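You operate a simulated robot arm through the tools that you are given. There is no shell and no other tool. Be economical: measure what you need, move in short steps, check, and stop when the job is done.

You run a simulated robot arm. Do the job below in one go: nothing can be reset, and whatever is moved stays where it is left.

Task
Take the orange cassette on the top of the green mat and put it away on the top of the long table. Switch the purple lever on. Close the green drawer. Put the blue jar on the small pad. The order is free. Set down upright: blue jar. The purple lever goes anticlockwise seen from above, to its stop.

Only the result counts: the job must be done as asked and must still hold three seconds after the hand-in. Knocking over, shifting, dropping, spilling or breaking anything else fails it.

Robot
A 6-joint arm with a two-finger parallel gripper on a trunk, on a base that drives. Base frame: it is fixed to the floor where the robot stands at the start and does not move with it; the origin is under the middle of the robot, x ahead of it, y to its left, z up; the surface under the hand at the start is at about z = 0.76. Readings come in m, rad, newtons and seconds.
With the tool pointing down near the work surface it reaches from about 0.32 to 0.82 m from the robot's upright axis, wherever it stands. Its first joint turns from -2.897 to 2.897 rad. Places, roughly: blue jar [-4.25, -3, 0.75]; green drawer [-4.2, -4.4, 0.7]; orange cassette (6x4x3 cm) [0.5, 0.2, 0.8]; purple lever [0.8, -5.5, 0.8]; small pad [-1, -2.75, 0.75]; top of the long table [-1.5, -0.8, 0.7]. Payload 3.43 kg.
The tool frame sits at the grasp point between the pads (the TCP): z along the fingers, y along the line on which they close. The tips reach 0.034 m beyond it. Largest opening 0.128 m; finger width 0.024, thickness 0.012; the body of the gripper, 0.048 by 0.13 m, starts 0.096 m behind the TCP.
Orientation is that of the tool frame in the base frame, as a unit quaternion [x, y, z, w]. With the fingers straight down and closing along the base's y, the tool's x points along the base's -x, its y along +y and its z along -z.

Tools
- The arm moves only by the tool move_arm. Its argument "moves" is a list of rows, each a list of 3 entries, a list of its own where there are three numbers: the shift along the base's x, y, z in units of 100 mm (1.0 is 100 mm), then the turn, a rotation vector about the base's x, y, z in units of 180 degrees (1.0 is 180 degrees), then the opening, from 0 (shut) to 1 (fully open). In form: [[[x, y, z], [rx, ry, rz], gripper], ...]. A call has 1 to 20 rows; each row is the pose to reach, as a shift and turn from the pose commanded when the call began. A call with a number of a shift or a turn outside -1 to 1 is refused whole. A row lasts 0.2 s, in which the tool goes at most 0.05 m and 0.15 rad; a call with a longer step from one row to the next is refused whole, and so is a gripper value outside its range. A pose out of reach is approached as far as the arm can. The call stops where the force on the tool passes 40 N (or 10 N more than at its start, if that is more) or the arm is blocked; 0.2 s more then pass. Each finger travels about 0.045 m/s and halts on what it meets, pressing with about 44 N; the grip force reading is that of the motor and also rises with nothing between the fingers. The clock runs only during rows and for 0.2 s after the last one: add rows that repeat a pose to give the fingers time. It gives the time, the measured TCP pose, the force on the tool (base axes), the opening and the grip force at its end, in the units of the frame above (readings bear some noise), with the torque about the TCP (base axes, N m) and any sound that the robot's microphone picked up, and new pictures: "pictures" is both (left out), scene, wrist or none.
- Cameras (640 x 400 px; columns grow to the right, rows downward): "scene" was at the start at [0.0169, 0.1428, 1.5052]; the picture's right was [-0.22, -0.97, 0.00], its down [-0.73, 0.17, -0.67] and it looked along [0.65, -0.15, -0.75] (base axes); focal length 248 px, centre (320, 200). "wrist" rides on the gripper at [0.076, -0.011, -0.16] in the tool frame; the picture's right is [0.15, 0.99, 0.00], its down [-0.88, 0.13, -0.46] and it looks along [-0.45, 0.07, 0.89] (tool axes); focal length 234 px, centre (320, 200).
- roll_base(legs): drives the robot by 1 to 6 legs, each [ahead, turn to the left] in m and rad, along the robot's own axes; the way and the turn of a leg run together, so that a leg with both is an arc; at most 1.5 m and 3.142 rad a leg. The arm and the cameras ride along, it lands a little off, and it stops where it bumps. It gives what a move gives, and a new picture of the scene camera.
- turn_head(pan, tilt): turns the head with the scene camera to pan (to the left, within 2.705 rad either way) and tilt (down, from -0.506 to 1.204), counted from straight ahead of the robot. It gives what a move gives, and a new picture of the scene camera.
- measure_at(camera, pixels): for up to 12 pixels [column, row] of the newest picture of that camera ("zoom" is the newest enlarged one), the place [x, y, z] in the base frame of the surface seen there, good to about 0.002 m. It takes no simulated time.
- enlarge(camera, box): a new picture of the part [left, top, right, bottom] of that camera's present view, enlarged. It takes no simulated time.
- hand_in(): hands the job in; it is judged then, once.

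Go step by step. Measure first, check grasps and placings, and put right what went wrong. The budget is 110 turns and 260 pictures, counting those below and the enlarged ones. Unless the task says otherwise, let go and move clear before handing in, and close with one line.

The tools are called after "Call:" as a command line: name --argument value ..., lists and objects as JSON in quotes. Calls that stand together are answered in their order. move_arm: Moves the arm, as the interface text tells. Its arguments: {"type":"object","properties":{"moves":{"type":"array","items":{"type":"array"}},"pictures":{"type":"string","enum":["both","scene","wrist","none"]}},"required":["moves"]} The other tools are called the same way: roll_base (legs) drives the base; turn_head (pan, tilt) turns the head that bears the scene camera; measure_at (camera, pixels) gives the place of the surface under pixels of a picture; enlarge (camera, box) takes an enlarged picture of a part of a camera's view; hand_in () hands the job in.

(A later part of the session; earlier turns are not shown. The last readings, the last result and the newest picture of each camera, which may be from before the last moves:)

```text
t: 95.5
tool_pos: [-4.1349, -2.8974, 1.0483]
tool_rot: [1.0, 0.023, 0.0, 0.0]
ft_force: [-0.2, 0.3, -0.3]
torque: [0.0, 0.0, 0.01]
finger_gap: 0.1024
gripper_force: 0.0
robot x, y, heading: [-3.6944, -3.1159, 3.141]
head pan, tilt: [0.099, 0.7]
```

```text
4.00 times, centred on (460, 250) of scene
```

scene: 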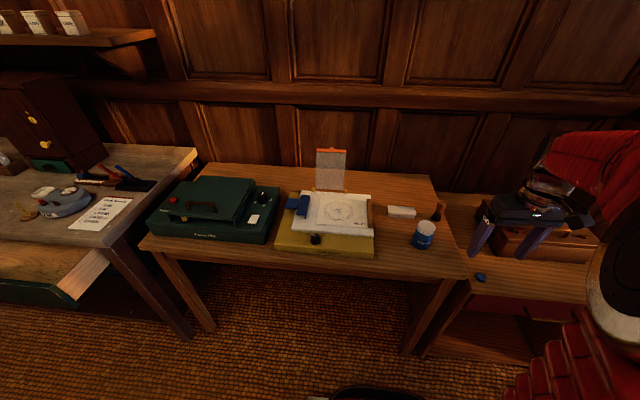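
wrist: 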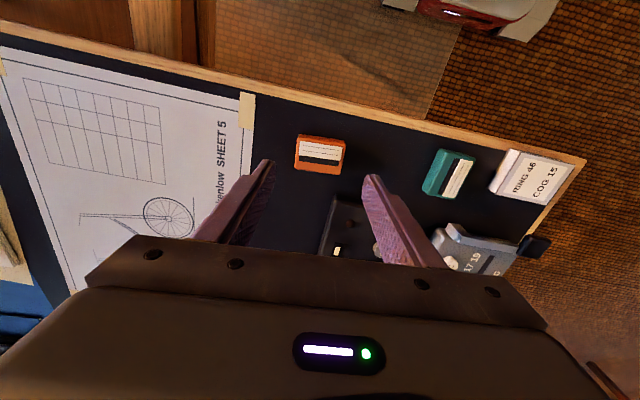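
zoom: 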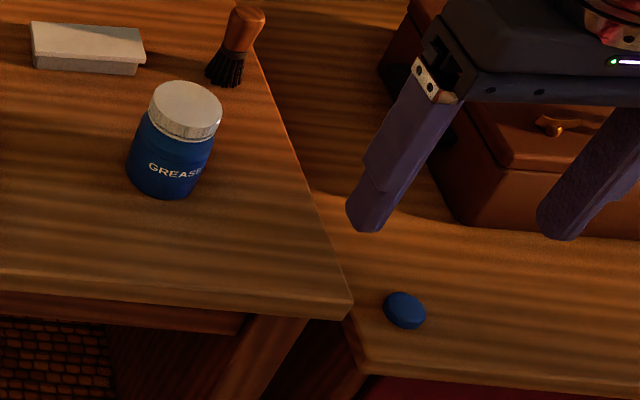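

Call:
measure_at --camera "zoom" --pixels '[[186, 103], [155, 105], [218, 110], [190, 85], [183, 122], [165, 190], [130, 165], [205, 165], [60, 250]]'

Call:
move_arm --moves '[[[-0.3, -0.15, 0], [0, 0, 0], 1], [[-0.6, -0.3, 0], [0, 0, 0], 1], [[-0.9, -0.5, 0], [0, 0, 0], 1]]' --pictures "wrist"

```text
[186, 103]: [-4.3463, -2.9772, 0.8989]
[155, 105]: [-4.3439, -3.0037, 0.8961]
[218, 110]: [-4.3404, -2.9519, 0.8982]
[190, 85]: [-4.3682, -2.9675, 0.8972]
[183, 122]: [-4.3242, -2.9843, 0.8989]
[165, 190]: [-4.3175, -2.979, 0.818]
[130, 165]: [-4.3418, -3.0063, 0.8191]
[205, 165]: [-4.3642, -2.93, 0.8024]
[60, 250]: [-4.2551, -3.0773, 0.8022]
```

```text
t: 96.3
tool_pos: [-4.2234, -2.948, 1.0485]
tool_rot: [1.0, 0.023, 0.0, 0.0]
ft_force: [0.6, -0.1, 0.1]
torque: [0.0, -0.04, 0.0]
finger_gap: 0.1283
gripper_force: 0.0
robot x, y, heading: [-3.6962, -3.121, 3.142]
head pan, tilt: [0.099, 0.7]
```

wrist: 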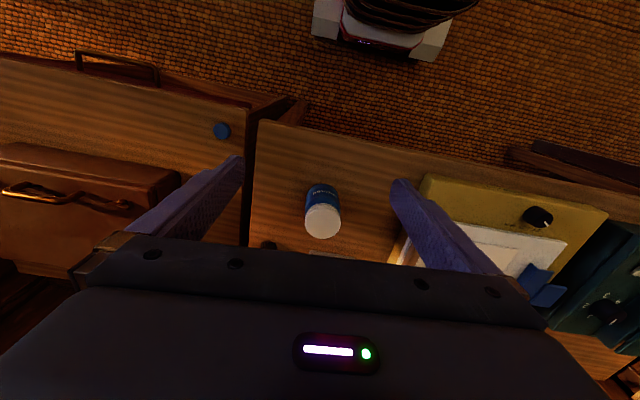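

The jar centre is about (-4.346, -2.978). I'll go over it, then descend partway and check.

Call:
move_arm --moves '[[[-0.4, -0.1, 0], [0, 0, 0], 1], [[-0.8, -0.2, 0], [0, 0, 0], 1], [[-1, -0.3, 0], [0, 0, 0], 1]]' --pictures "none"

Call:
move_arm --moves '[[[-0.22, 0, 0], [0, 0, 0], 1], [[-0.22, 0, -0.4], [0, 0, 0], 1], [[-0.22, 0, -0.7], [0, 0, 0], 1]]' --pictures "both"

```text
t: 97.1
tool_pos: [-4.3238, -2.9773, 1.0493]
tool_rot: [1.0, 0.021, 0.0, -0.001]
ft_force: [0.9, -0.5, 0.4]
torque: [0.03, 0.01, -0.03]
finger_gap: 0.1279
gripper_force: 0.1
robot x, y, heading: [-3.6907, -3.1145, 3.137]
head pan, tilt: [0.099, 0.7]
```

```text
t: 97.9
tool_pos: [-4.3471, -2.9769, 0.9797]
tool_rot: [1.0, 0.022, 0.0, 0.0]
ft_force: [0.5, 0.5, 0.7]
torque: [0.01, -0.01, 0.0]
finger_gap: 0.128
gripper_force: 0.1
robot x, y, heading: [-3.6936, -3.1208, 3.141]
head pan, tilt: [0.099, 0.7]
```

scene: 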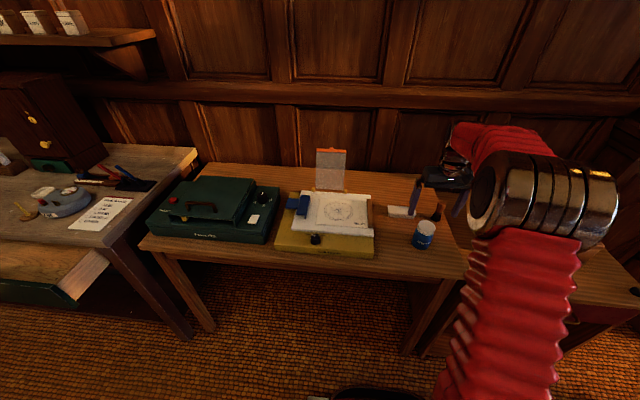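
wrist: 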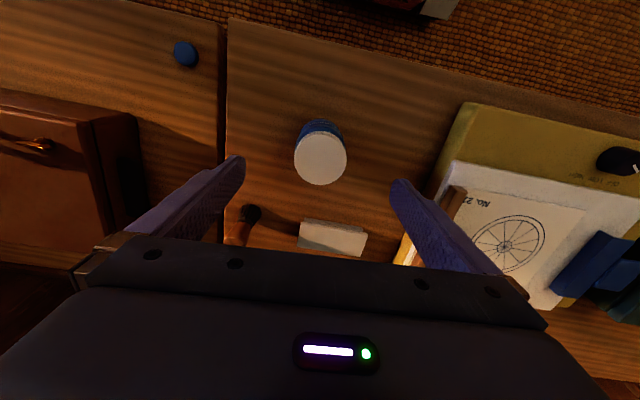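

It's aligned. I'll descend to TCP z≈0.856 and close.

Call:
move_arm --moves '[[[0, 0, -0.45], [0, 0, 0], 1], [[0, 0, -0.9], [0, 0, 0], 1], [[0, 0, -1], [0, 0, 0], 1]]' --pictures "none"

Call:
move_arm --moves '[[[0, 0, -0.23], [0, 0, 0], 1], [[0, 0, -0.23], [0, 0, 0], 0.7], [[0, 0, -0.23], [0, 0, 0], 0.4], [[0, 0, -0.23], [0, 0, 0], 0.3], [[0, 0, -0.23], [0, 0, 0], 0.3], [[0, 0, -0.23], [0, 0, 0], 0.3], [[0, 0, -0.23], [0, 0, 0], 0.3], [[0, 0, -0.23], [0, 0, 0], 0.3]]' --pictures "wrist"

```text
t: 98.7
tool_pos: [-4.3485, -2.9768, 0.88]
tool_rot: [1.0, 0.022, 0.0, 0.0]
ft_force: [0.5, 0.5, -0.3]
torque: [-0.01, 0.01, -0.04]
finger_gap: 0.128
gripper_force: 0.0
robot x, y, heading: [-3.6903, -3.1179, 3.142]
head pan, tilt: [0.099, 0.7]
```

```text
t: 100.5
tool_pos: [-4.3474, -2.9781, 0.8559]
tool_rot: [1.0, 0.022, 0.0, 0.0]
ft_force: [0.0, 2.2, 1.3]
torque: [-0.01, 0.03, 0.01]
finger_gap: 0.0615
gripper_force: 43.8
robot x, y, heading: [-3.6928, -3.1163, 3.141]
head pan, tilt: [0.099, 0.7]
```

wrist: 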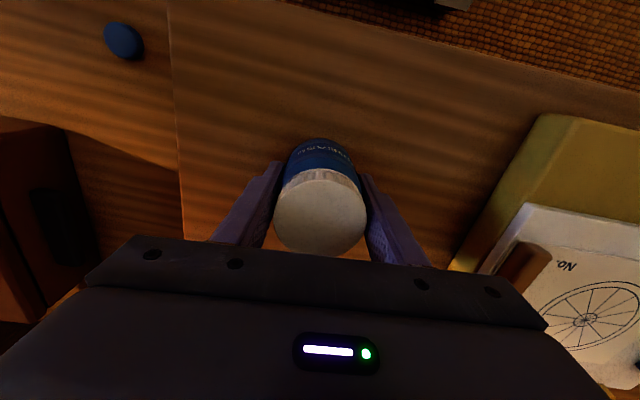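

The jar is held with a gap of 61.5 mm. I'll lift it and pull back.

Call:
move_arm --moves '[[[0, 0, 0.3], [0, 0, 0], 0.3], [[0, 0, 0.7], [0, 0, 0], 0.3], [[0, 0, 1], [0, 0, 0], 0.3]]' --pictures "none"

Call:
move_arm --moves '[[[0.2, 0, 0.3], [0, 0, 0], 0.3], [[0.5, 0, 0.6], [0, 0, 0], 0.3], [[0.8, -0.1, 0.8], [0, 0, 0], 0.3], [[1, -0.2, 1], [0, 0, 0], 0.3]]' --pictures "none"

Call:
move_arm --moves '[[[0.4, 0, 0], [0, 0, 0], 0.3], [[0.8, 0, 0], [0, 0, 0], 0.3], [[1, -0.2, 0], [0, 0, 0], 0.3]]' --pictures "wrist"

```text
t: 101.3
tool_pos: [-4.3466, -2.9791, 0.9563]
tool_rot: [1.0, 0.022, 0.001, 0.001]
ft_force: [-0.4, -0.3, -4.3]
torque: [0.02, 0.0, 0.04]
finger_gap: 0.0617
gripper_force: 43.5
robot x, y, heading: [-3.6921, -3.1204, 3.14]
head pan, tilt: [0.099, 0.7]
```

```text
t: 102.3
tool_pos: [-4.2484, -2.998, 1.0559]
tool_rot: [1.0, 0.022, 0.002, 0.0]
ft_force: [-0.9, -0.4, -3.5]
torque: [0.02, -0.01, -0.01]
finger_gap: 0.0612
gripper_force: 43.9
robot x, y, heading: [-3.6906, -3.1162, 3.143]
head pan, tilt: [0.099, 0.7]
```

```text
t: 103.1
tool_pos: [-4.1477, -3.0171, 1.0573]
tool_rot: [1.0, 0.022, 0.0, 0.0]
ft_force: [-0.6, 1.1, -2.8]
torque: [-0.01, -0.03, 0.01]
finger_gap: 0.0618
gripper_force: 43.8
robot x, y, heading: [-3.6913, -3.1204, 3.14]
head pan, tilt: [0.099, 0.7]
```

wrist: 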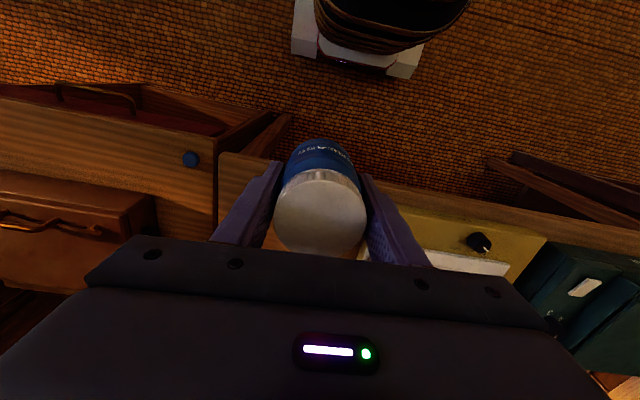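

The jar is secure. I'll back off, turn round, and drive to the table's end south of the pad, finishing facing +y.

Call:
roll_base --legs '[[-0.5, 0], [0, 3.04], [1.05, 0], [1.05, 0]]'

```text
t: 112.8
tool_pos: [-3.2055, -3.5814, 1.0572]
tool_rot: [0.607, 0.795, 0.001, 0.0]
ft_force: [-1.4, 0.9, -4.0]
torque: [-0.01, 0.03, -0.03]
finger_gap: 0.0613
gripper_force: 43.9
robot x, y, heading: [-3.2629, -3.1282, -1.367]
head pan, tilt: [0.099, 0.7]
stopped in leg 2: the robot was blocked; the commanded pose is now the measured one
```

scene: 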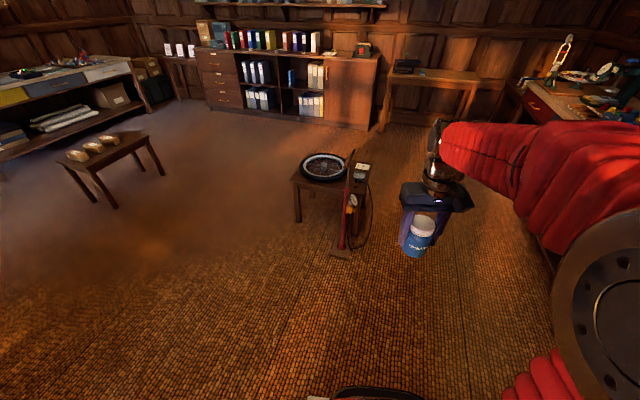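

The turn was blocked at heading -1.37, though nothing is visible ahead. I'll look around the base to find the cause.

Call:
turn_head --pan 1.5 --tilt 0.8

Call:
turn_head --pan 2.6 --tilt 0.8

Call:
turn_head --pan -1.8 --tilt 0.8

```text
t: 114.3
tool_pos: [-3.2057, -3.583, 1.0561]
tool_rot: [0.607, 0.794, 0.0, -0.001]
ft_force: [-0.2, 0.2, -2.4]
torque: [0.0, -0.02, 0.0]
finger_gap: 0.0615
gripper_force: 43.7
robot x, y, heading: [-3.2645, -3.126, -1.367]
head pan, tilt: [1.499, 0.799]
```

scene: 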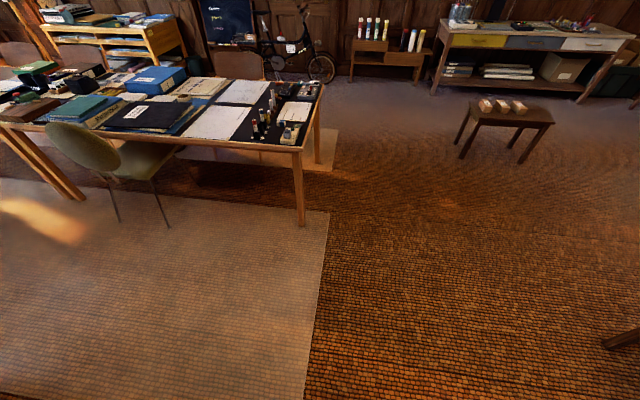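

```text
t: 115.7
tool_pos: [-3.206, -3.583, 1.0566]
tool_rot: [0.607, 0.795, 0.001, 0.0]
ft_force: [0.0, 0.5, -4.1]
torque: [0.02, -0.01, 0.04]
finger_gap: 0.0615
gripper_force: 44.0
robot x, y, heading: [-3.2643, -3.1269, -1.373]
head pan, tilt: [2.601, 0.799]
```

scene: 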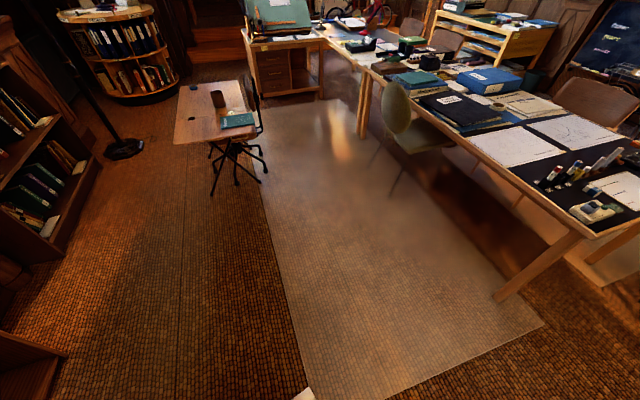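

```text
t: 119.2
tool_pos: [-3.2057, -3.5837, 1.056]
tool_rot: [0.607, 0.795, 0.0, 0.0]
ft_force: [-0.1, -0.8, -3.1]
torque: [0.02, 0.03, 0.02]
finger_gap: 0.0614
gripper_force: 44.3
robot x, y, heading: [-3.2609, -3.1285, -1.371]
head pan, tilt: [-1.799, 0.799]
```

scene: 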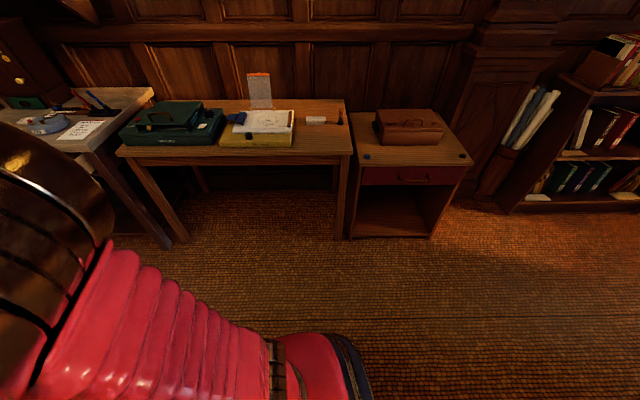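

Nothing shows on those sides. I'll check the front-right, where the elbow reaches toward the benches.

Call:
turn_head --pan -0.7 --tilt 0.75

Call:
turn_head --pan 0.6 --tilt 1.1

```text
t: 120.5
tool_pos: [-3.2056, -3.5833, 1.0567]
tool_rot: [0.607, 0.794, 0.001, 0.0]
ft_force: [0.5, -0.5, -3.9]
torque: [0.02, -0.01, -0.02]
finger_gap: 0.0616
gripper_force: 43.9
robot x, y, heading: [-3.2628, -3.1241, -1.367]
head pan, tilt: [-0.7, 0.75]
```

scene: 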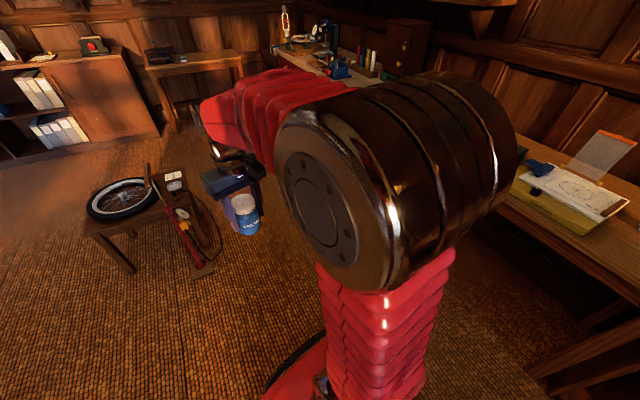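

```text
t: 122.0
tool_pos: [-3.2058, -3.5837, 1.057]
tool_rot: [0.608, 0.794, 0.001, -0.001]
ft_force: [-0.2, -0.2, -3.2]
torque: [-0.02, 0.03, -0.01]
finger_gap: 0.0614
gripper_force: 44.1
robot x, y, heading: [-3.2649, -3.1271, -1.372]
head pan, tilt: [0.6, 1.1]
```

scene: 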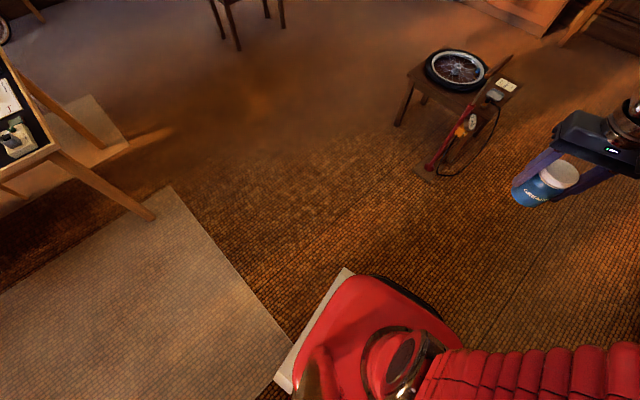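

The surroundings look clear, so I'll retry the rest of the turn.

Call:
roll_base --legs '[[0, 0.5]]'

```text
t: 124.4
tool_pos: [-2.9928, -3.4976, 1.057]
tool_rot: [0.39, 0.921, 0.001, -0.001]
ft_force: [-0.9, -0.4, -3.9]
torque: [0.03, -0.03, -0.02]
finger_gap: 0.0613
gripper_force: 44.4
robot x, y, heading: [-3.2776, -3.1411, -0.863]
head pan, tilt: [0.6, 1.1]
```

scene: 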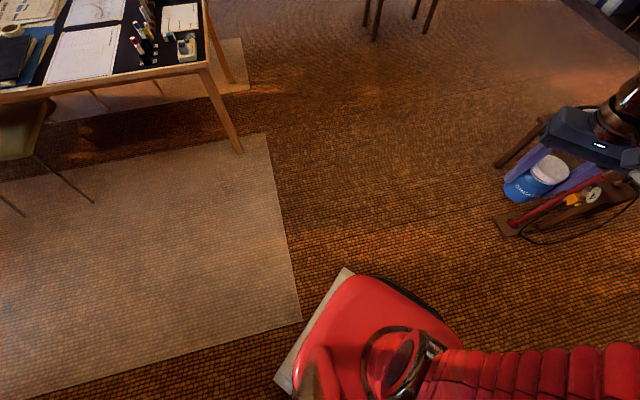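

It turned fine this time. I'll finish the turn and drive to the pad.

Call:
roll_base --legs '[[0, 0.77], [1.05, 0]]'

Call:
turn_head --pan 0.4 --tilt 0.75

```text
t: 134.2
tool_pos: [-1.7814, -3.3026, 1.0581]
tool_rot: [0.02, 1.0, 0.0, -0.001]
ft_force: [-0.5, 0.6, -3.2]
torque: [0.02, 0.01, 0.0]
finger_gap: 0.0613
gripper_force: 44.3
robot x, y, heading: [-2.2343, -3.2379, -0.104]
head pan, tilt: [0.6, 1.1]
```

scene: 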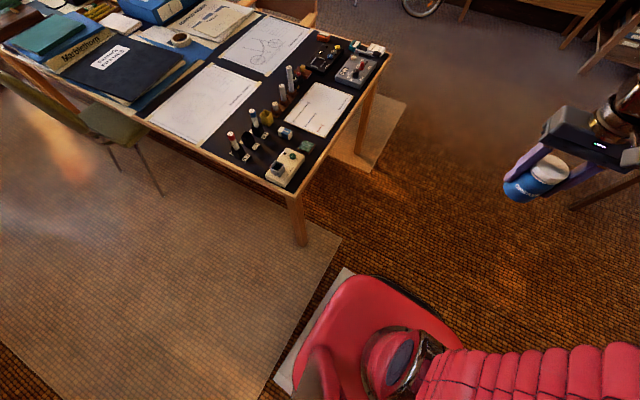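

```text
t: 135.1
tool_pos: [-1.78, -3.3028, 1.0576]
tool_rot: [0.02, 1.0, 0.0, -0.002]
ft_force: [-0.5, 0.6, -3.5]
torque: [-0.01, 0.0, 0.02]
finger_gap: 0.0617
gripper_force: 44.1
robot x, y, heading: [-2.2366, -3.2378, -0.104]
head pan, tilt: [0.4, 0.75]
```

scene: 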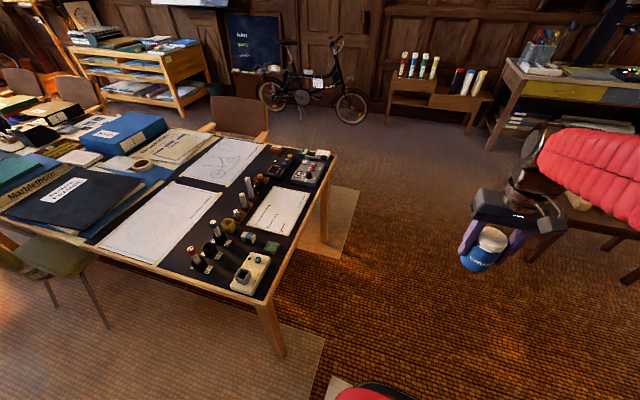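

Good. I'll drive the remaining 1.15 m and turn to face +y.

Call:
roll_base --legs '[[1.15, 0], [0, 1.67]]'

Call:
turn_head --pan 0.15 --tilt 0.9

```text
t: 148.5
tool_pos: [-1.0779, -2.8958, 1.0576]
tool_rot: [0.722, -0.692, 0.001, 0.001]
ft_force: [0.0, -0.3, -3.0]
torque: [-0.02, 0.02, -0.02]
finger_gap: 0.0615
gripper_force: 44.2
robot x, y, heading: [-1.0544, -3.3513, 1.534]
head pan, tilt: [0.4, 0.75]
stopped in leg 2: the robot was blocked; the commanded pose is now the measured one
```

scene: 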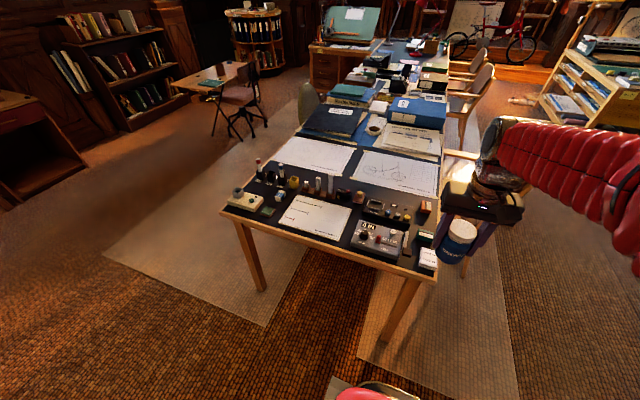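

```text
t: 149.3
tool_pos: [-1.0781, -2.8954, 1.0584]
tool_rot: [0.721, -0.693, 0.001, 0.0]
ft_force: [-0.7, 0.9, -3.3]
torque: [-0.05, -0.02, -0.05]
finger_gap: 0.0616
gripper_force: 44.4
robot x, y, heading: [-1.0546, -3.3529, 1.537]
head pan, tilt: [0.15, 0.901]
```

scene: 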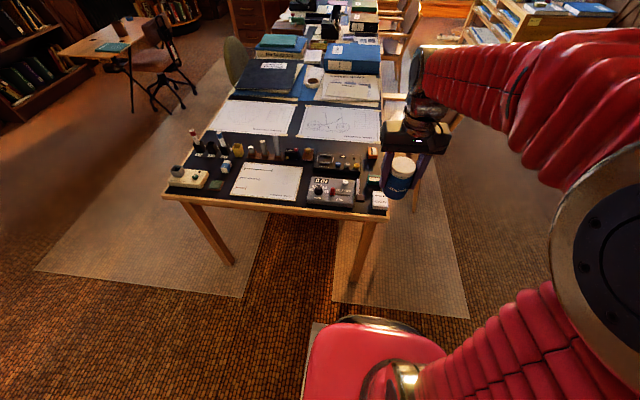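

I'm in position. I'll zoom on the pad around (380,202) and measure its outline.

Call:
enlarge --camera "scene" --box '[340, 175, 404, 215]'

Call:
measure_at --camera "zoom" --pixels '[[330, 165], [410, 175], [385, 165], [335, 285], [480, 310], [410, 230], [465, 235], [330, 250], [100, 200], [300, 290]]'

Call:
move_arm --moves '[[[0, 0, 0], [0, 0, 0], 0.3]]' --pictures "wrist"

```text
10.00 times, centred on (372, 195) of scene
```

zoom: 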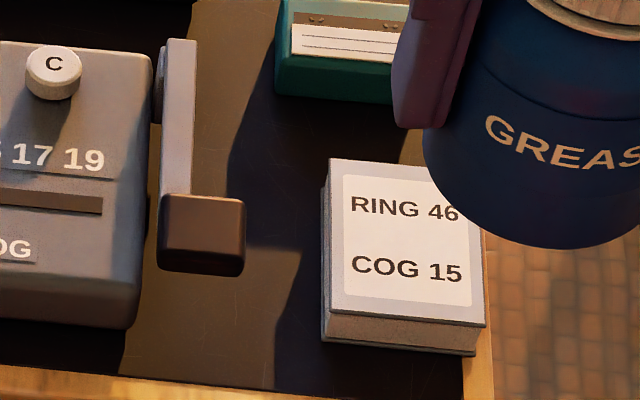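

```text
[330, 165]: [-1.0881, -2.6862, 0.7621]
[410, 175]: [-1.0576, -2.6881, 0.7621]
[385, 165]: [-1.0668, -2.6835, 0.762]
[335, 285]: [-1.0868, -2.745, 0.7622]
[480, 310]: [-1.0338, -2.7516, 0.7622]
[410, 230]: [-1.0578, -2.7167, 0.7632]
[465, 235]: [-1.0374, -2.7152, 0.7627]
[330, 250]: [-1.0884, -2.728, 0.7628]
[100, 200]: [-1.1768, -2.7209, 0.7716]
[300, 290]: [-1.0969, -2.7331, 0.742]
```

```text
t: 149.7
tool_pos: [-1.078, -2.8957, 1.0582]
tool_rot: [0.721, -0.693, 0.001, 0.001]
ft_force: [-0.1, -0.1, -2.4]
torque: [-0.05, 0.0, 0.0]
finger_gap: 0.0612
gripper_force: 43.8
robot x, y, heading: [-1.0516, -3.3595, 1.533]
head pan, tilt: [0.15, 0.901]
```

wrist: 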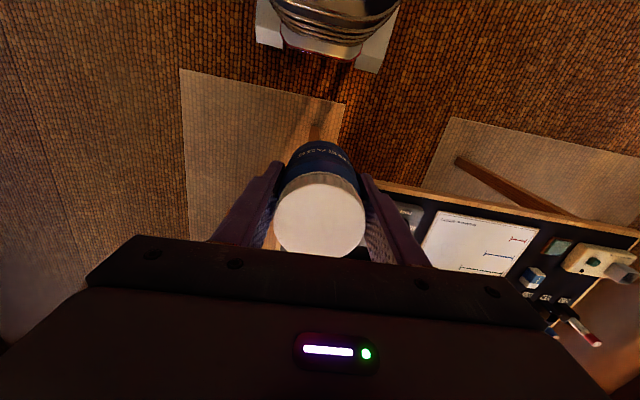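

The pad centre is (-1.061, -2.719) with its top at 0.762. I'll move the jar over it.

Call:
measure_at --camera "zoom" --pixels '[[200, 215], [238, 210], [178, 100], [240, 260], [52, 70], [340, 60]]'

Call:
move_arm --moves '[[[0.05, 0.4, 0], [0, 0, 0], 0.3], [[0.1, 0.8, 0], [0, 0, 0], 0.3], [[0.15, 1, 0], [0, 0, 0], 0.3]]' --pictures "none"

Call:
move_arm --moves '[[[0.02, 0.4, 0], [0, 0, 0], 0.3], [[0.02, 0.77, 0], [0, 0, 0], 0.3], [[0.02, 0.77, -0.4], [0, 0, 0], 0.3], [[0.02, 0.77, -0.8], [0, 0, 0], 0.3], [[0.02, 0.77, -0.8], [0, 0, 0], 0.3]]' --pictures "both"

```text
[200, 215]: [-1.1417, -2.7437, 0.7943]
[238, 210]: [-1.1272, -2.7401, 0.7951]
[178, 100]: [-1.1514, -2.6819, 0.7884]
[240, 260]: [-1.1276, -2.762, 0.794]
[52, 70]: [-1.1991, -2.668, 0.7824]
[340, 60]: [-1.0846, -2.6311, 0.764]
```

```text
t: 150.5
tool_pos: [-1.063, -2.7951, 1.0585]
tool_rot: [0.721, -0.693, 0.0, 0.0]
ft_force: [-0.2, 0.2, -3.2]
torque: [-0.04, 0.0, 0.02]
finger_gap: 0.0616
gripper_force: 44.2
robot x, y, heading: [-1.0536, -3.3559, 1.534]
head pan, tilt: [0.15, 0.901]
```

```text
t: 151.7
tool_pos: [-1.0611, -2.7176, 0.9804]
tool_rot: [0.721, -0.693, 0.001, 0.001]
ft_force: [0.3, -0.3, -3.9]
torque: [-0.02, 0.02, 0.0]
finger_gap: 0.0614
gripper_force: 43.9
robot x, y, heading: [-1.0551, -3.3542, 1.532]
head pan, tilt: [0.15, 0.901]
```

scene: 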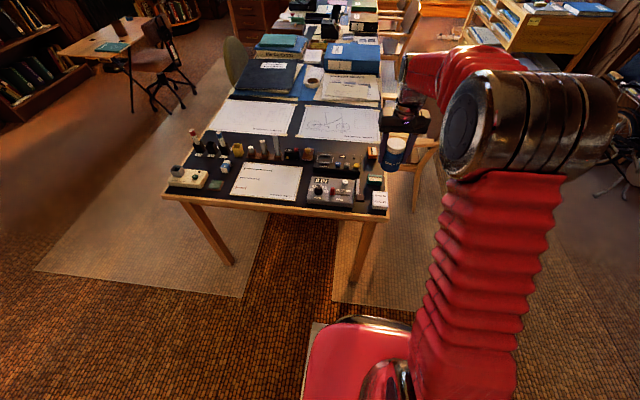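
wrist: 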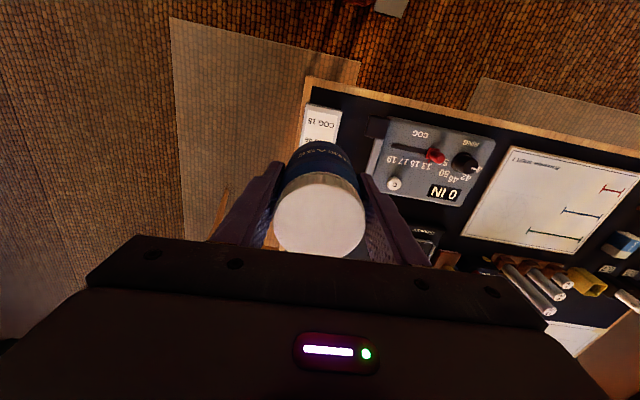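

It's aligned over the pad. I'll lower it in two stages, feeling for contact near z 0.816.

Call:
move_arm --moves '[[[0, 0, -0.4], [0, 0, 0], 0.3], [[0, 0, -0.8], [0, 0, 0], 0.3], [[0, -0.01, -1], [0, 0, 0], 0.3]]' --pictures "none"

Call:
move_arm --moves '[[[0, 0, -0.3], [0, 0, 0], 0.3], [[0, 0, -0.5], [0, 0, 0], 0.3], [[0, 0, -0.58], [0, 0, 0], 0.3], [[0, 0, -0.62], [0, 0, 0], 0.3]]' --pictures "both"

```text
t: 152.5
tool_pos: [-1.0613, -2.7184, 0.8799]
tool_rot: [0.721, -0.693, 0.001, 0.001]
ft_force: [-0.4, -0.2, -3.5]
torque: [0.0, -0.01, 0.0]
finger_gap: 0.0613
gripper_force: 44.3
robot x, y, heading: [-1.0527, -3.3548, 1.536]
head pan, tilt: [0.15, 0.901]
```

```text
t: 153.5
tool_pos: [-1.0607, -2.7199, 0.8153]
tool_rot: [0.721, -0.693, 0.001, 0.0]
ft_force: [0.0, 0.3, -3.6]
torque: [-0.03, -0.01, -0.04]
finger_gap: 0.0614
gripper_force: 44.3
robot x, y, heading: [-1.0545, -3.3534, 1.538]
head pan, tilt: [0.15, 0.901]
```

scene: 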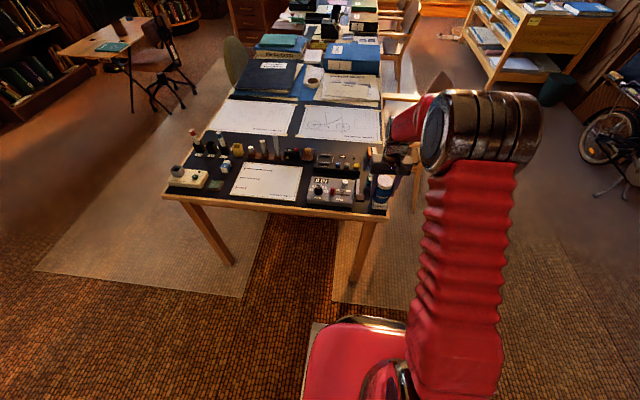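
wrist: 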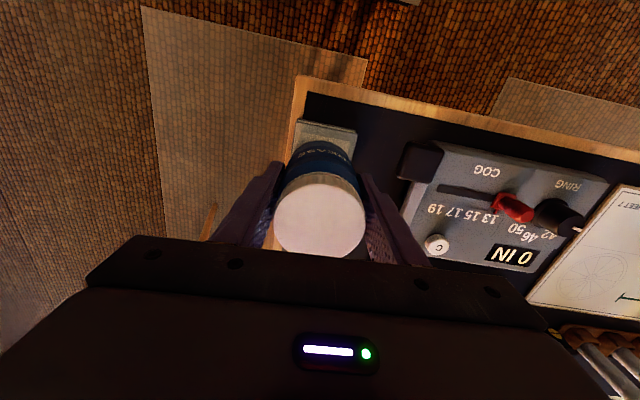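

No contact yet. I'll take a couple more small steps down.

Call:
move_arm --moves '[[[0, 0, -0.015], [0, 0, 0], 0.3], [[0, 0, -0.03], [0, 0, 0], 0.3], [[0, 0, -0.03], [0, 0, 0], 0.3]]' --pictures "none"

Call:
enlarge --camera "scene" --box '[340, 155, 420, 225]'

```text
t: 154.3
tool_pos: [-1.0617, -2.7198, 0.815]
tool_rot: [0.721, -0.693, -0.002, -0.001]
ft_force: [-2.7, -8.9, 27.6]
torque: [-0.49, 0.17, 0.0]
finger_gap: 0.0615
gripper_force: 43.9
robot x, y, heading: [-1.052, -3.3561, 1.536]
head pan, tilt: [0.15, 0.901]
```

```text
5.71 times, centred on (380, 190) of scene
```

zoom: 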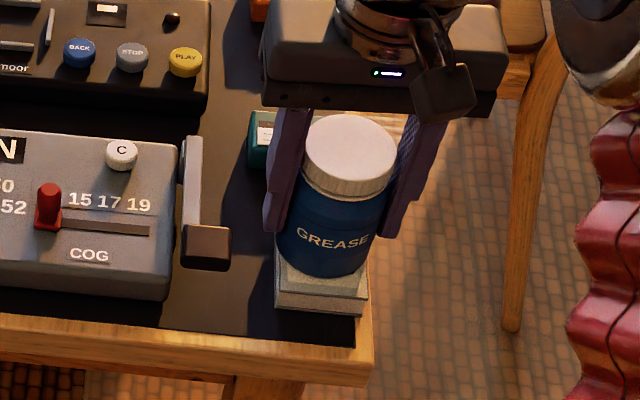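

The jar rests on the pad at about 30 N. I'll ease the press, open slightly, and rise straight up.

Call:
move_arm --moves '[[[0, 0, 0.02], [0, 0, 0], 0.3], [[0, 0, 0.02], [0, 0, 0], 0.55], [[0, 0, 0.02], [0, 0, 0], 0.57], [[0, 0, 0.02], [0, 0, 0], 0.57], [[0, 0, 0.3], [0, 0, 0], 0.57], [[0, 0, 0.6], [0, 0, 0], 0.57], [[0, 0, 1], [0, 0, 0], 0.57]]' --pictures "wrist"

Call:
enlarge --camera "scene" --box '[340, 155, 420, 225]'

```text
t: 155.9
tool_pos: [-1.0608, -2.7189, 0.9139]
tool_rot: [0.722, -0.692, 0.002, 0.001]
ft_force: [-0.3, -0.3, -0.1]
torque: [0.0, 0.02, 0.01]
finger_gap: 0.0731
gripper_force: 0.0
robot x, y, heading: [-1.0524, -3.3568, 1.534]
head pan, tilt: [0.15, 0.901]
```

wrist: 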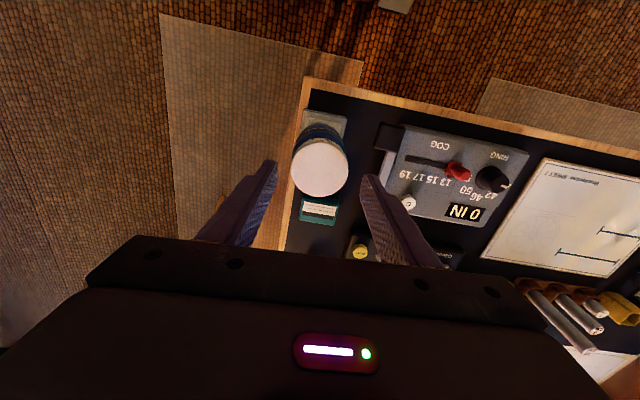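

```text
5.71 times, centred on (380, 190) of scene
```

zoom: 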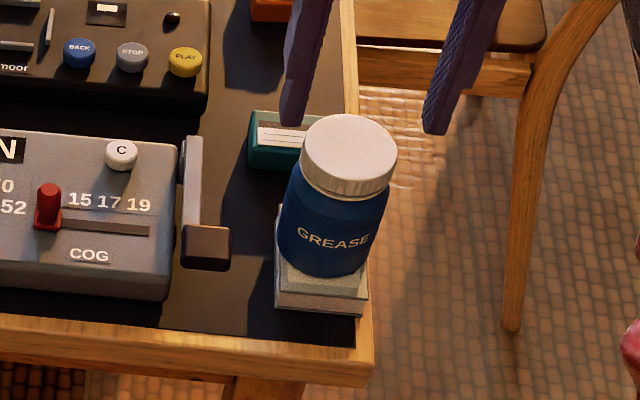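

The jar stands upright on the pad and is released. I'll retract high, then head back for the green drawer.

Call:
move_arm --moves '[[[0, 0, 0.4], [0, 0, 0], 0.57], [[0, -0.1, 0.8], [0, 0, 0], 0.5], [[0, -0.4, 1], [0, 0, 0], 0.3], [[0, -0.7, 1], [0, 0, 0], 0.1], [[0, -1, 1], [0, 0, 0], 0], [[0, -1, 1], [0, 0, 0], 0]]' --pictures "none"

Call:
move_arm --moves '[[[0, -0.4, 0], [0, 0, 0], 0], [[0, -0.8, 0], [0, 0, 0], 0]]' --pictures "scene"

Call:
roll_base --legs '[[0, 1.62], [1.2, 0], [1.2, 0.02]]'

```text
t: 157.3
tool_pos: [-1.0589, -2.8187, 1.0147]
tool_rot: [0.721, -0.693, 0.0, 0.0]
ft_force: [0.1, 0.2, -0.3]
torque: [0.0, 0.02, 0.01]
finger_gap: 0.0003
gripper_force: 19.1
robot x, y, heading: [-1.0532, -3.3555, 1.54]
head pan, tilt: [0.15, 0.901]
```

```text
t: 157.9
tool_pos: [-1.0594, -2.899, 1.0151]
tool_rot: [0.721, -0.693, 0.001, 0.001]
ft_force: [0.0, 0.8, -0.6]
torque: [-0.04, 0.01, -0.02]
finger_gap: 0.0
gripper_force: 32.7
robot x, y, heading: [-1.0543, -3.3552, 1.54]
head pan, tilt: [0.15, 0.901]
```

scene: 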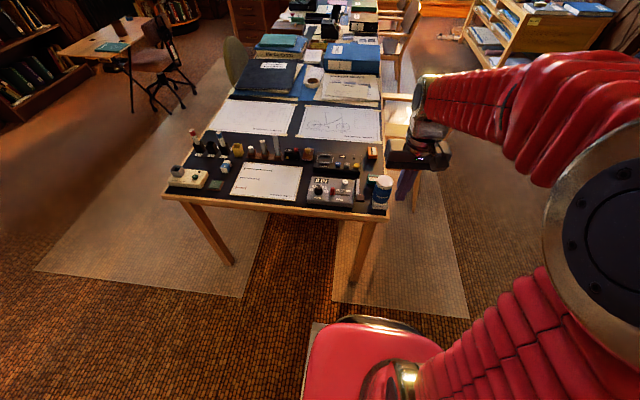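

```text
t: 179.2
tool_pos: [-3.9233, -3.4784, 1.0135]
tool_rot: [0.998, 0.057, 0.0, 0.001]
ft_force: [0.3, 0.1, -0.7]
torque: [0.01, 0.01, 0.01]
finger_gap: 0.0
gripper_force: 33.1
robot x, y, heading: [-3.4674, -3.4398, -3.1]
head pan, tilt: [0.15, 0.901]
```

scene: 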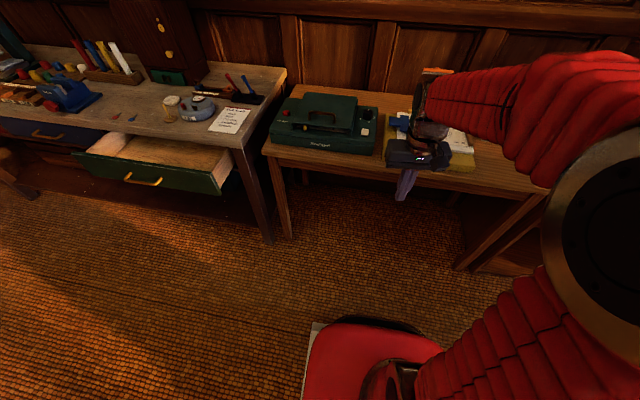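

I'm in front of the benches, with the open green drawer at (155,170). I'll measure its front and the bench edge.

Call:
measure_at --camera "scene" --pixels '[[100, 165], [145, 172], [205, 185], [215, 190], [140, 182], [150, 163], [85, 155], [120, 155], [225, 150], [235, 155], [50, 130], [90, 140]]'

Call:
enlarge --camera "scene" --box '[60, 110, 260, 235]'

```text
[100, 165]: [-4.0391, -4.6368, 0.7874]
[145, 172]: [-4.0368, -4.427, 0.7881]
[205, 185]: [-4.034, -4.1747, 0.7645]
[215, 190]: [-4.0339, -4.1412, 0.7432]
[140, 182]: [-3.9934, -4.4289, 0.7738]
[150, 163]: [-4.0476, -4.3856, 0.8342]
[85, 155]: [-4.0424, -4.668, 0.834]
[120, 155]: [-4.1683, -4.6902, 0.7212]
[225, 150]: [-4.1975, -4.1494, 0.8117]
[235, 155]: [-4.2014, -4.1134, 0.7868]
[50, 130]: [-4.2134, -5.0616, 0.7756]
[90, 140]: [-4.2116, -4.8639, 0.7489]
```

```text
3.20 times, centred on (160, 172) of scene
```

zoom: 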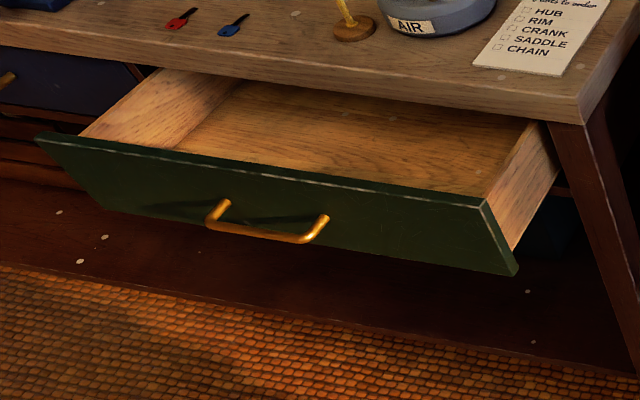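

The drawer front is at x -4.037 and the neighbouring closed drawers at -4.21, so it needs a 0.175 m push. The handle bar is at (-3.993, -4.43, 0.774), so I'll move the base to y≈-4.05 facing -x.

Call:
measure_at --camera "zoom" --pixels '[[215, 222], [265, 235], [320, 225], [550, 105], [555, 90], [430, 80], [350, 30], [440, 20], [500, 260], [300, 250]]'

Call:
roll_base --legs '[[0, 1.53], [0.6, 0], [0, -1.57]]'

Call:
turn_head --pan 0.4 --tilt 0.85

```text
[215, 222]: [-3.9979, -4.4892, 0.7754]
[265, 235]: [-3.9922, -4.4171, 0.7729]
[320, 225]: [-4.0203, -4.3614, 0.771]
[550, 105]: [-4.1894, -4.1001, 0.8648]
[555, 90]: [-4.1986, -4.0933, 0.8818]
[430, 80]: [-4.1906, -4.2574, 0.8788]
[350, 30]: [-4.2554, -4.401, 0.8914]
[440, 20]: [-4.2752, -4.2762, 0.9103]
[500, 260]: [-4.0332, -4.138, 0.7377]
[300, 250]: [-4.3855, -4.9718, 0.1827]
```

```text
t: 194.5
tool_pos: [-3.9188, -4.0694, 1.0156]
tool_rot: [0.999, 0.046, 0.0, 0.0]
ft_force: [0.7, -1.1, 0.4]
torque: [0.0, 0.0, -0.01]
finger_gap: 0.0
gripper_force: 33.1
robot x, y, heading: [-3.4633, -4.0648, -3.119]
head pan, tilt: [0.15, 0.901]
```

scene: 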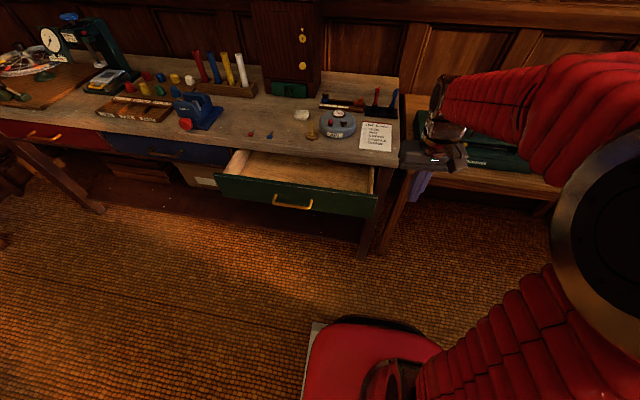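

```text
t: 195.3
tool_pos: [-3.9196, -4.0688, 1.0148]
tool_rot: [0.999, 0.047, 0.001, -0.001]
ft_force: [0.1, -0.5, 0.6]
torque: [0.01, 0.01, -0.03]
finger_gap: 0.0
gripper_force: 33.4
robot x, y, heading: [-3.4617, -4.0663, -3.117]
head pan, tilt: [0.4, 0.85]
```

scene: 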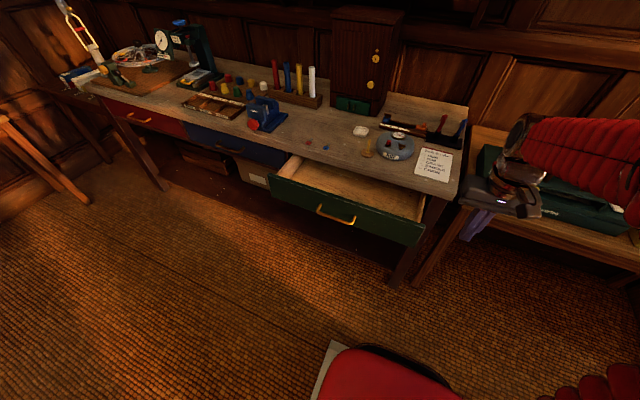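

The bench top is at 0.88 with its edge at x -4.19, so pushing on the handle bar keeps the hand clear. I'll move to (-3.92, -4.42) and descend.

Call:
move_arm --moves '[[[0, -0.45, 0], [0, 0, 0], 0], [[0, -0.9, 0], [0, 0, 0], 0], [[0, -1, 0], [0, 0, 0], 0]]' --pictures "none"

Call:
move_arm --moves '[[[0, -0.45, 0], [0, 0, 0], 0], [[0, -0.9, 0], [0, 0, 0], 0], [[0, -1, 0], [0, 0, 0], 0]]' --pictures "none"

Call:
move_arm --moves '[[[0, -0.45, 0], [0, 0, 0], 0], [[0, -0.9, 0], [0, 0, 0], 0], [[0, -1, 0], [0, 0, 0], 0]]' --pictures "none"

Call:
move_arm --moves '[[[0.05, -0.45, -0.1], [0, 0, 0], 0], [[0.05, -0.5, -0.5], [0, 0, 0], 0], [[0.05, -0.5, -0.95], [0, 0, 0], 0]]' --pictures "both"

```text
t: 196.1
tool_pos: [-3.9174, -4.17, 1.0152]
tool_rot: [0.999, 0.046, 0.001, 0.0]
ft_force: [-0.4, 0.6, 0.2]
torque: [0.01, 0.0, 0.0]
finger_gap: 0.0001
gripper_force: 32.6
robot x, y, heading: [-3.4653, -4.0672, -3.119]
head pan, tilt: [0.4, 0.85]
```

```text
t: 196.9
tool_pos: [-3.9194, -4.2675, 1.0164]
tool_rot: [0.999, 0.047, 0.001, 0.0]
ft_force: [0.7, -1.1, 0.5]
torque: [0.0, 0.02, -0.04]
finger_gap: 0.0
gripper_force: 32.9
robot x, y, heading: [-3.4616, -4.0694, -3.118]
head pan, tilt: [0.4, 0.85]
```

```text
t: 197.7
tool_pos: [-3.9187, -4.3685, 1.0149]
tool_rot: [0.999, 0.047, 0.001, 0.0]
ft_force: [0.2, 0.1, -0.1]
torque: [0.02, 0.04, 0.01]
finger_gap: 0.0
gripper_force: 32.8
robot x, y, heading: [-3.4634, -4.0646, -3.12]
head pan, tilt: [0.4, 0.85]
```

```text
t: 198.5
tool_pos: [-3.9152, -4.418, 0.9202]
tool_rot: [0.999, 0.046, 0.0, 0.0]
ft_force: [-0.2, 0.3, 0.0]
torque: [0.01, 0.02, 0.01]
finger_gap: 0.0001
gripper_force: 33.0
robot x, y, heading: [-3.4634, -4.0657, -3.119]
head pan, tilt: [0.4, 0.85]
```

scene: 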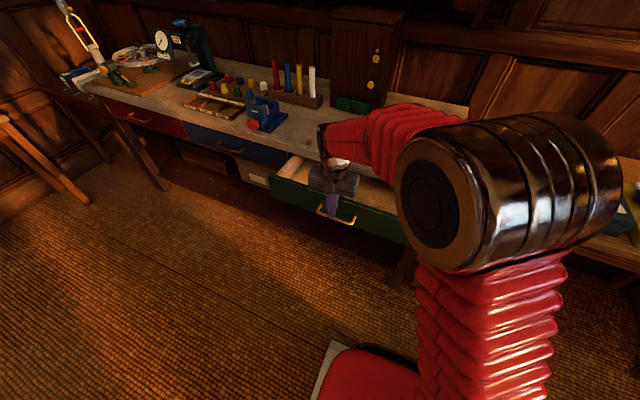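
wrist: 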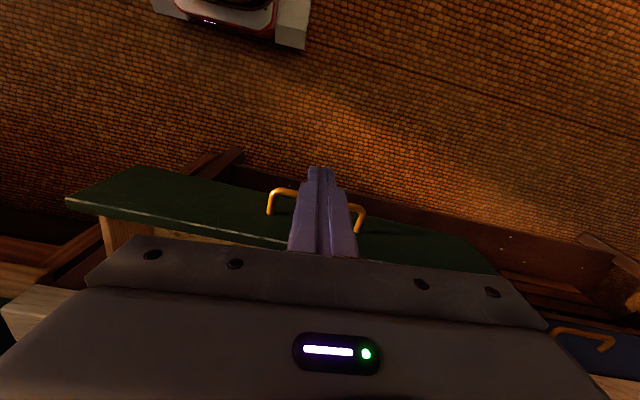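

The fingers are in front of the handle's middle. I'll go down to z 0.785 and start pushing in -x.

Call:
move_arm --moves '[[[0, 0, -0.45], [0, 0, 0], 0], [[0, 0, -0.9], [0, 0, 0], 0], [[0, 0, -1], [0, 0, 0], 0]]' --pictures "none"

Call:
move_arm --moves '[[[0, 0, -0.35], [0, 0, 0], 0], [[-0.3, 0, -0.35], [0, 0, 0], 0], [[-0.55, 0, -0.35], [0, 0, 0], 0], [[-0.7, 0, -0.35], [0, 0, 0], 0], [[-0.9, 0, -0.35], [0, 0, 0], 0]]' --pictures "both"

```text
t: 199.3
tool_pos: [-3.9133, -4.4181, 0.8192]
tool_rot: [0.999, 0.046, 0.001, 0.001]
ft_force: [-0.3, -1.1, 1.1]
torque: [-0.01, 0.01, -0.03]
finger_gap: 0.0
gripper_force: 32.5
robot x, y, heading: [-3.4613, -4.0642, -3.121]
head pan, tilt: [0.4, 0.85]
```

```text
t: 200.5
tool_pos: [-4.0045, -4.4188, 0.7854]
tool_rot: [0.999, 0.047, 0.001, 0.0]
ft_force: [-1.1, -0.9, 0.0]
torque: [0.0, 0.02, -0.01]
finger_gap: 0.0
gripper_force: 32.9
robot x, y, heading: [-3.4581, -4.0673, -3.121]
head pan, tilt: [0.4, 0.85]
```

scene: 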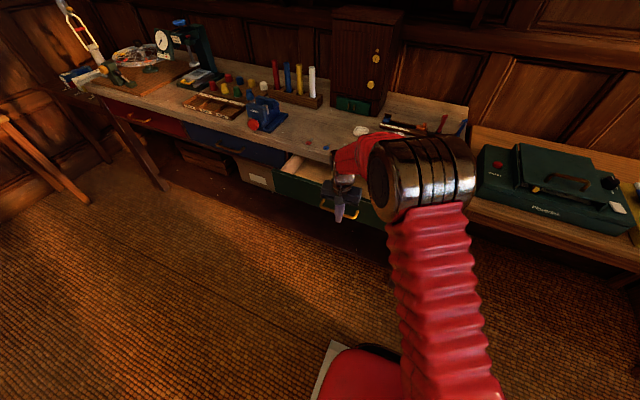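
wrist: 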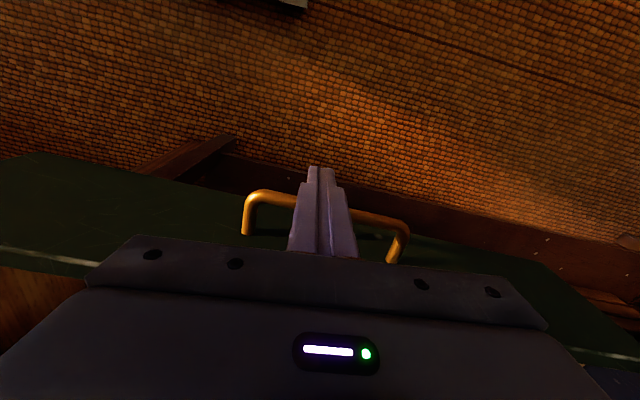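

There's no force yet but the drawer seems to have moved slightly. I'll keep pushing to x≈-4.10 and watch.

Call:
move_arm --moves '[[[-0.2, 0, 0], [0, 0, 0], 0], [[-0.4, 0, 0], [0, 0, 0], 0], [[-0.6, 0, 0], [0, 0, 0], 0], [[-0.8, 0, 0], [0, 0, 0], 0], [[-1, 0, 0], [0, 0, 0], 0]]' --pictures "both"

Call:
enlarge --camera "scene" --box '[230, 120, 390, 250]'

```text
t: 201.7
tool_pos: [-4.1047, -4.4168, 0.7856]
tool_rot: [0.999, 0.046, 0.001, 0.0]
ft_force: [0.3, 0.6, 0.3]
torque: [0.03, 0.02, 0.03]
finger_gap: 0.0001
gripper_force: 32.8
robot x, y, heading: [-3.4628, -4.0673, -3.115]
head pan, tilt: [0.4, 0.85]
```

scene: 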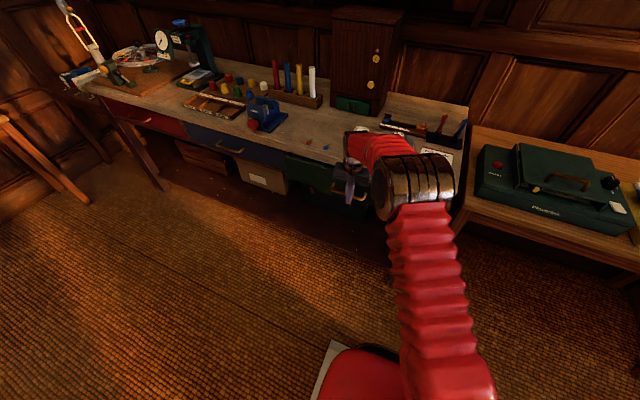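
wrist: 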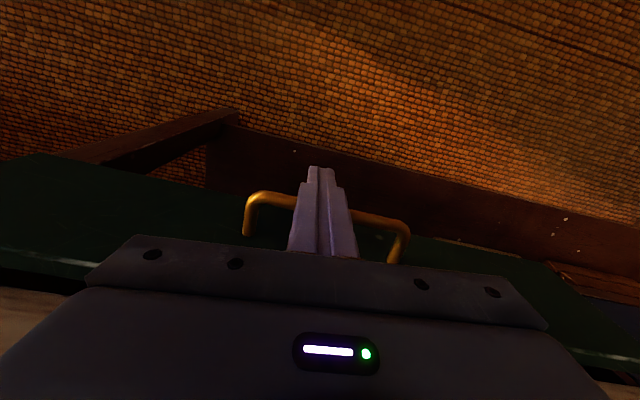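

```text
3.08 times, centred on (310, 185) of scene
```

zoom: 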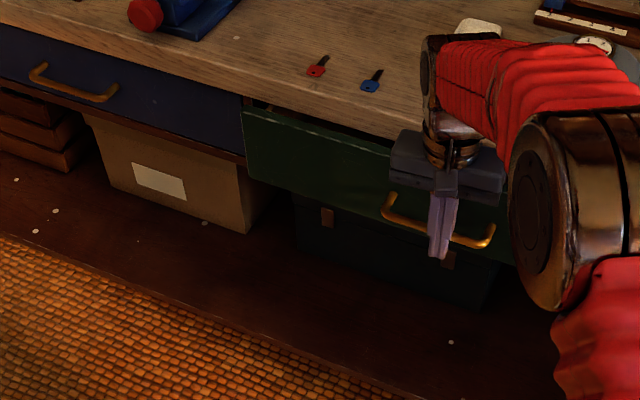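

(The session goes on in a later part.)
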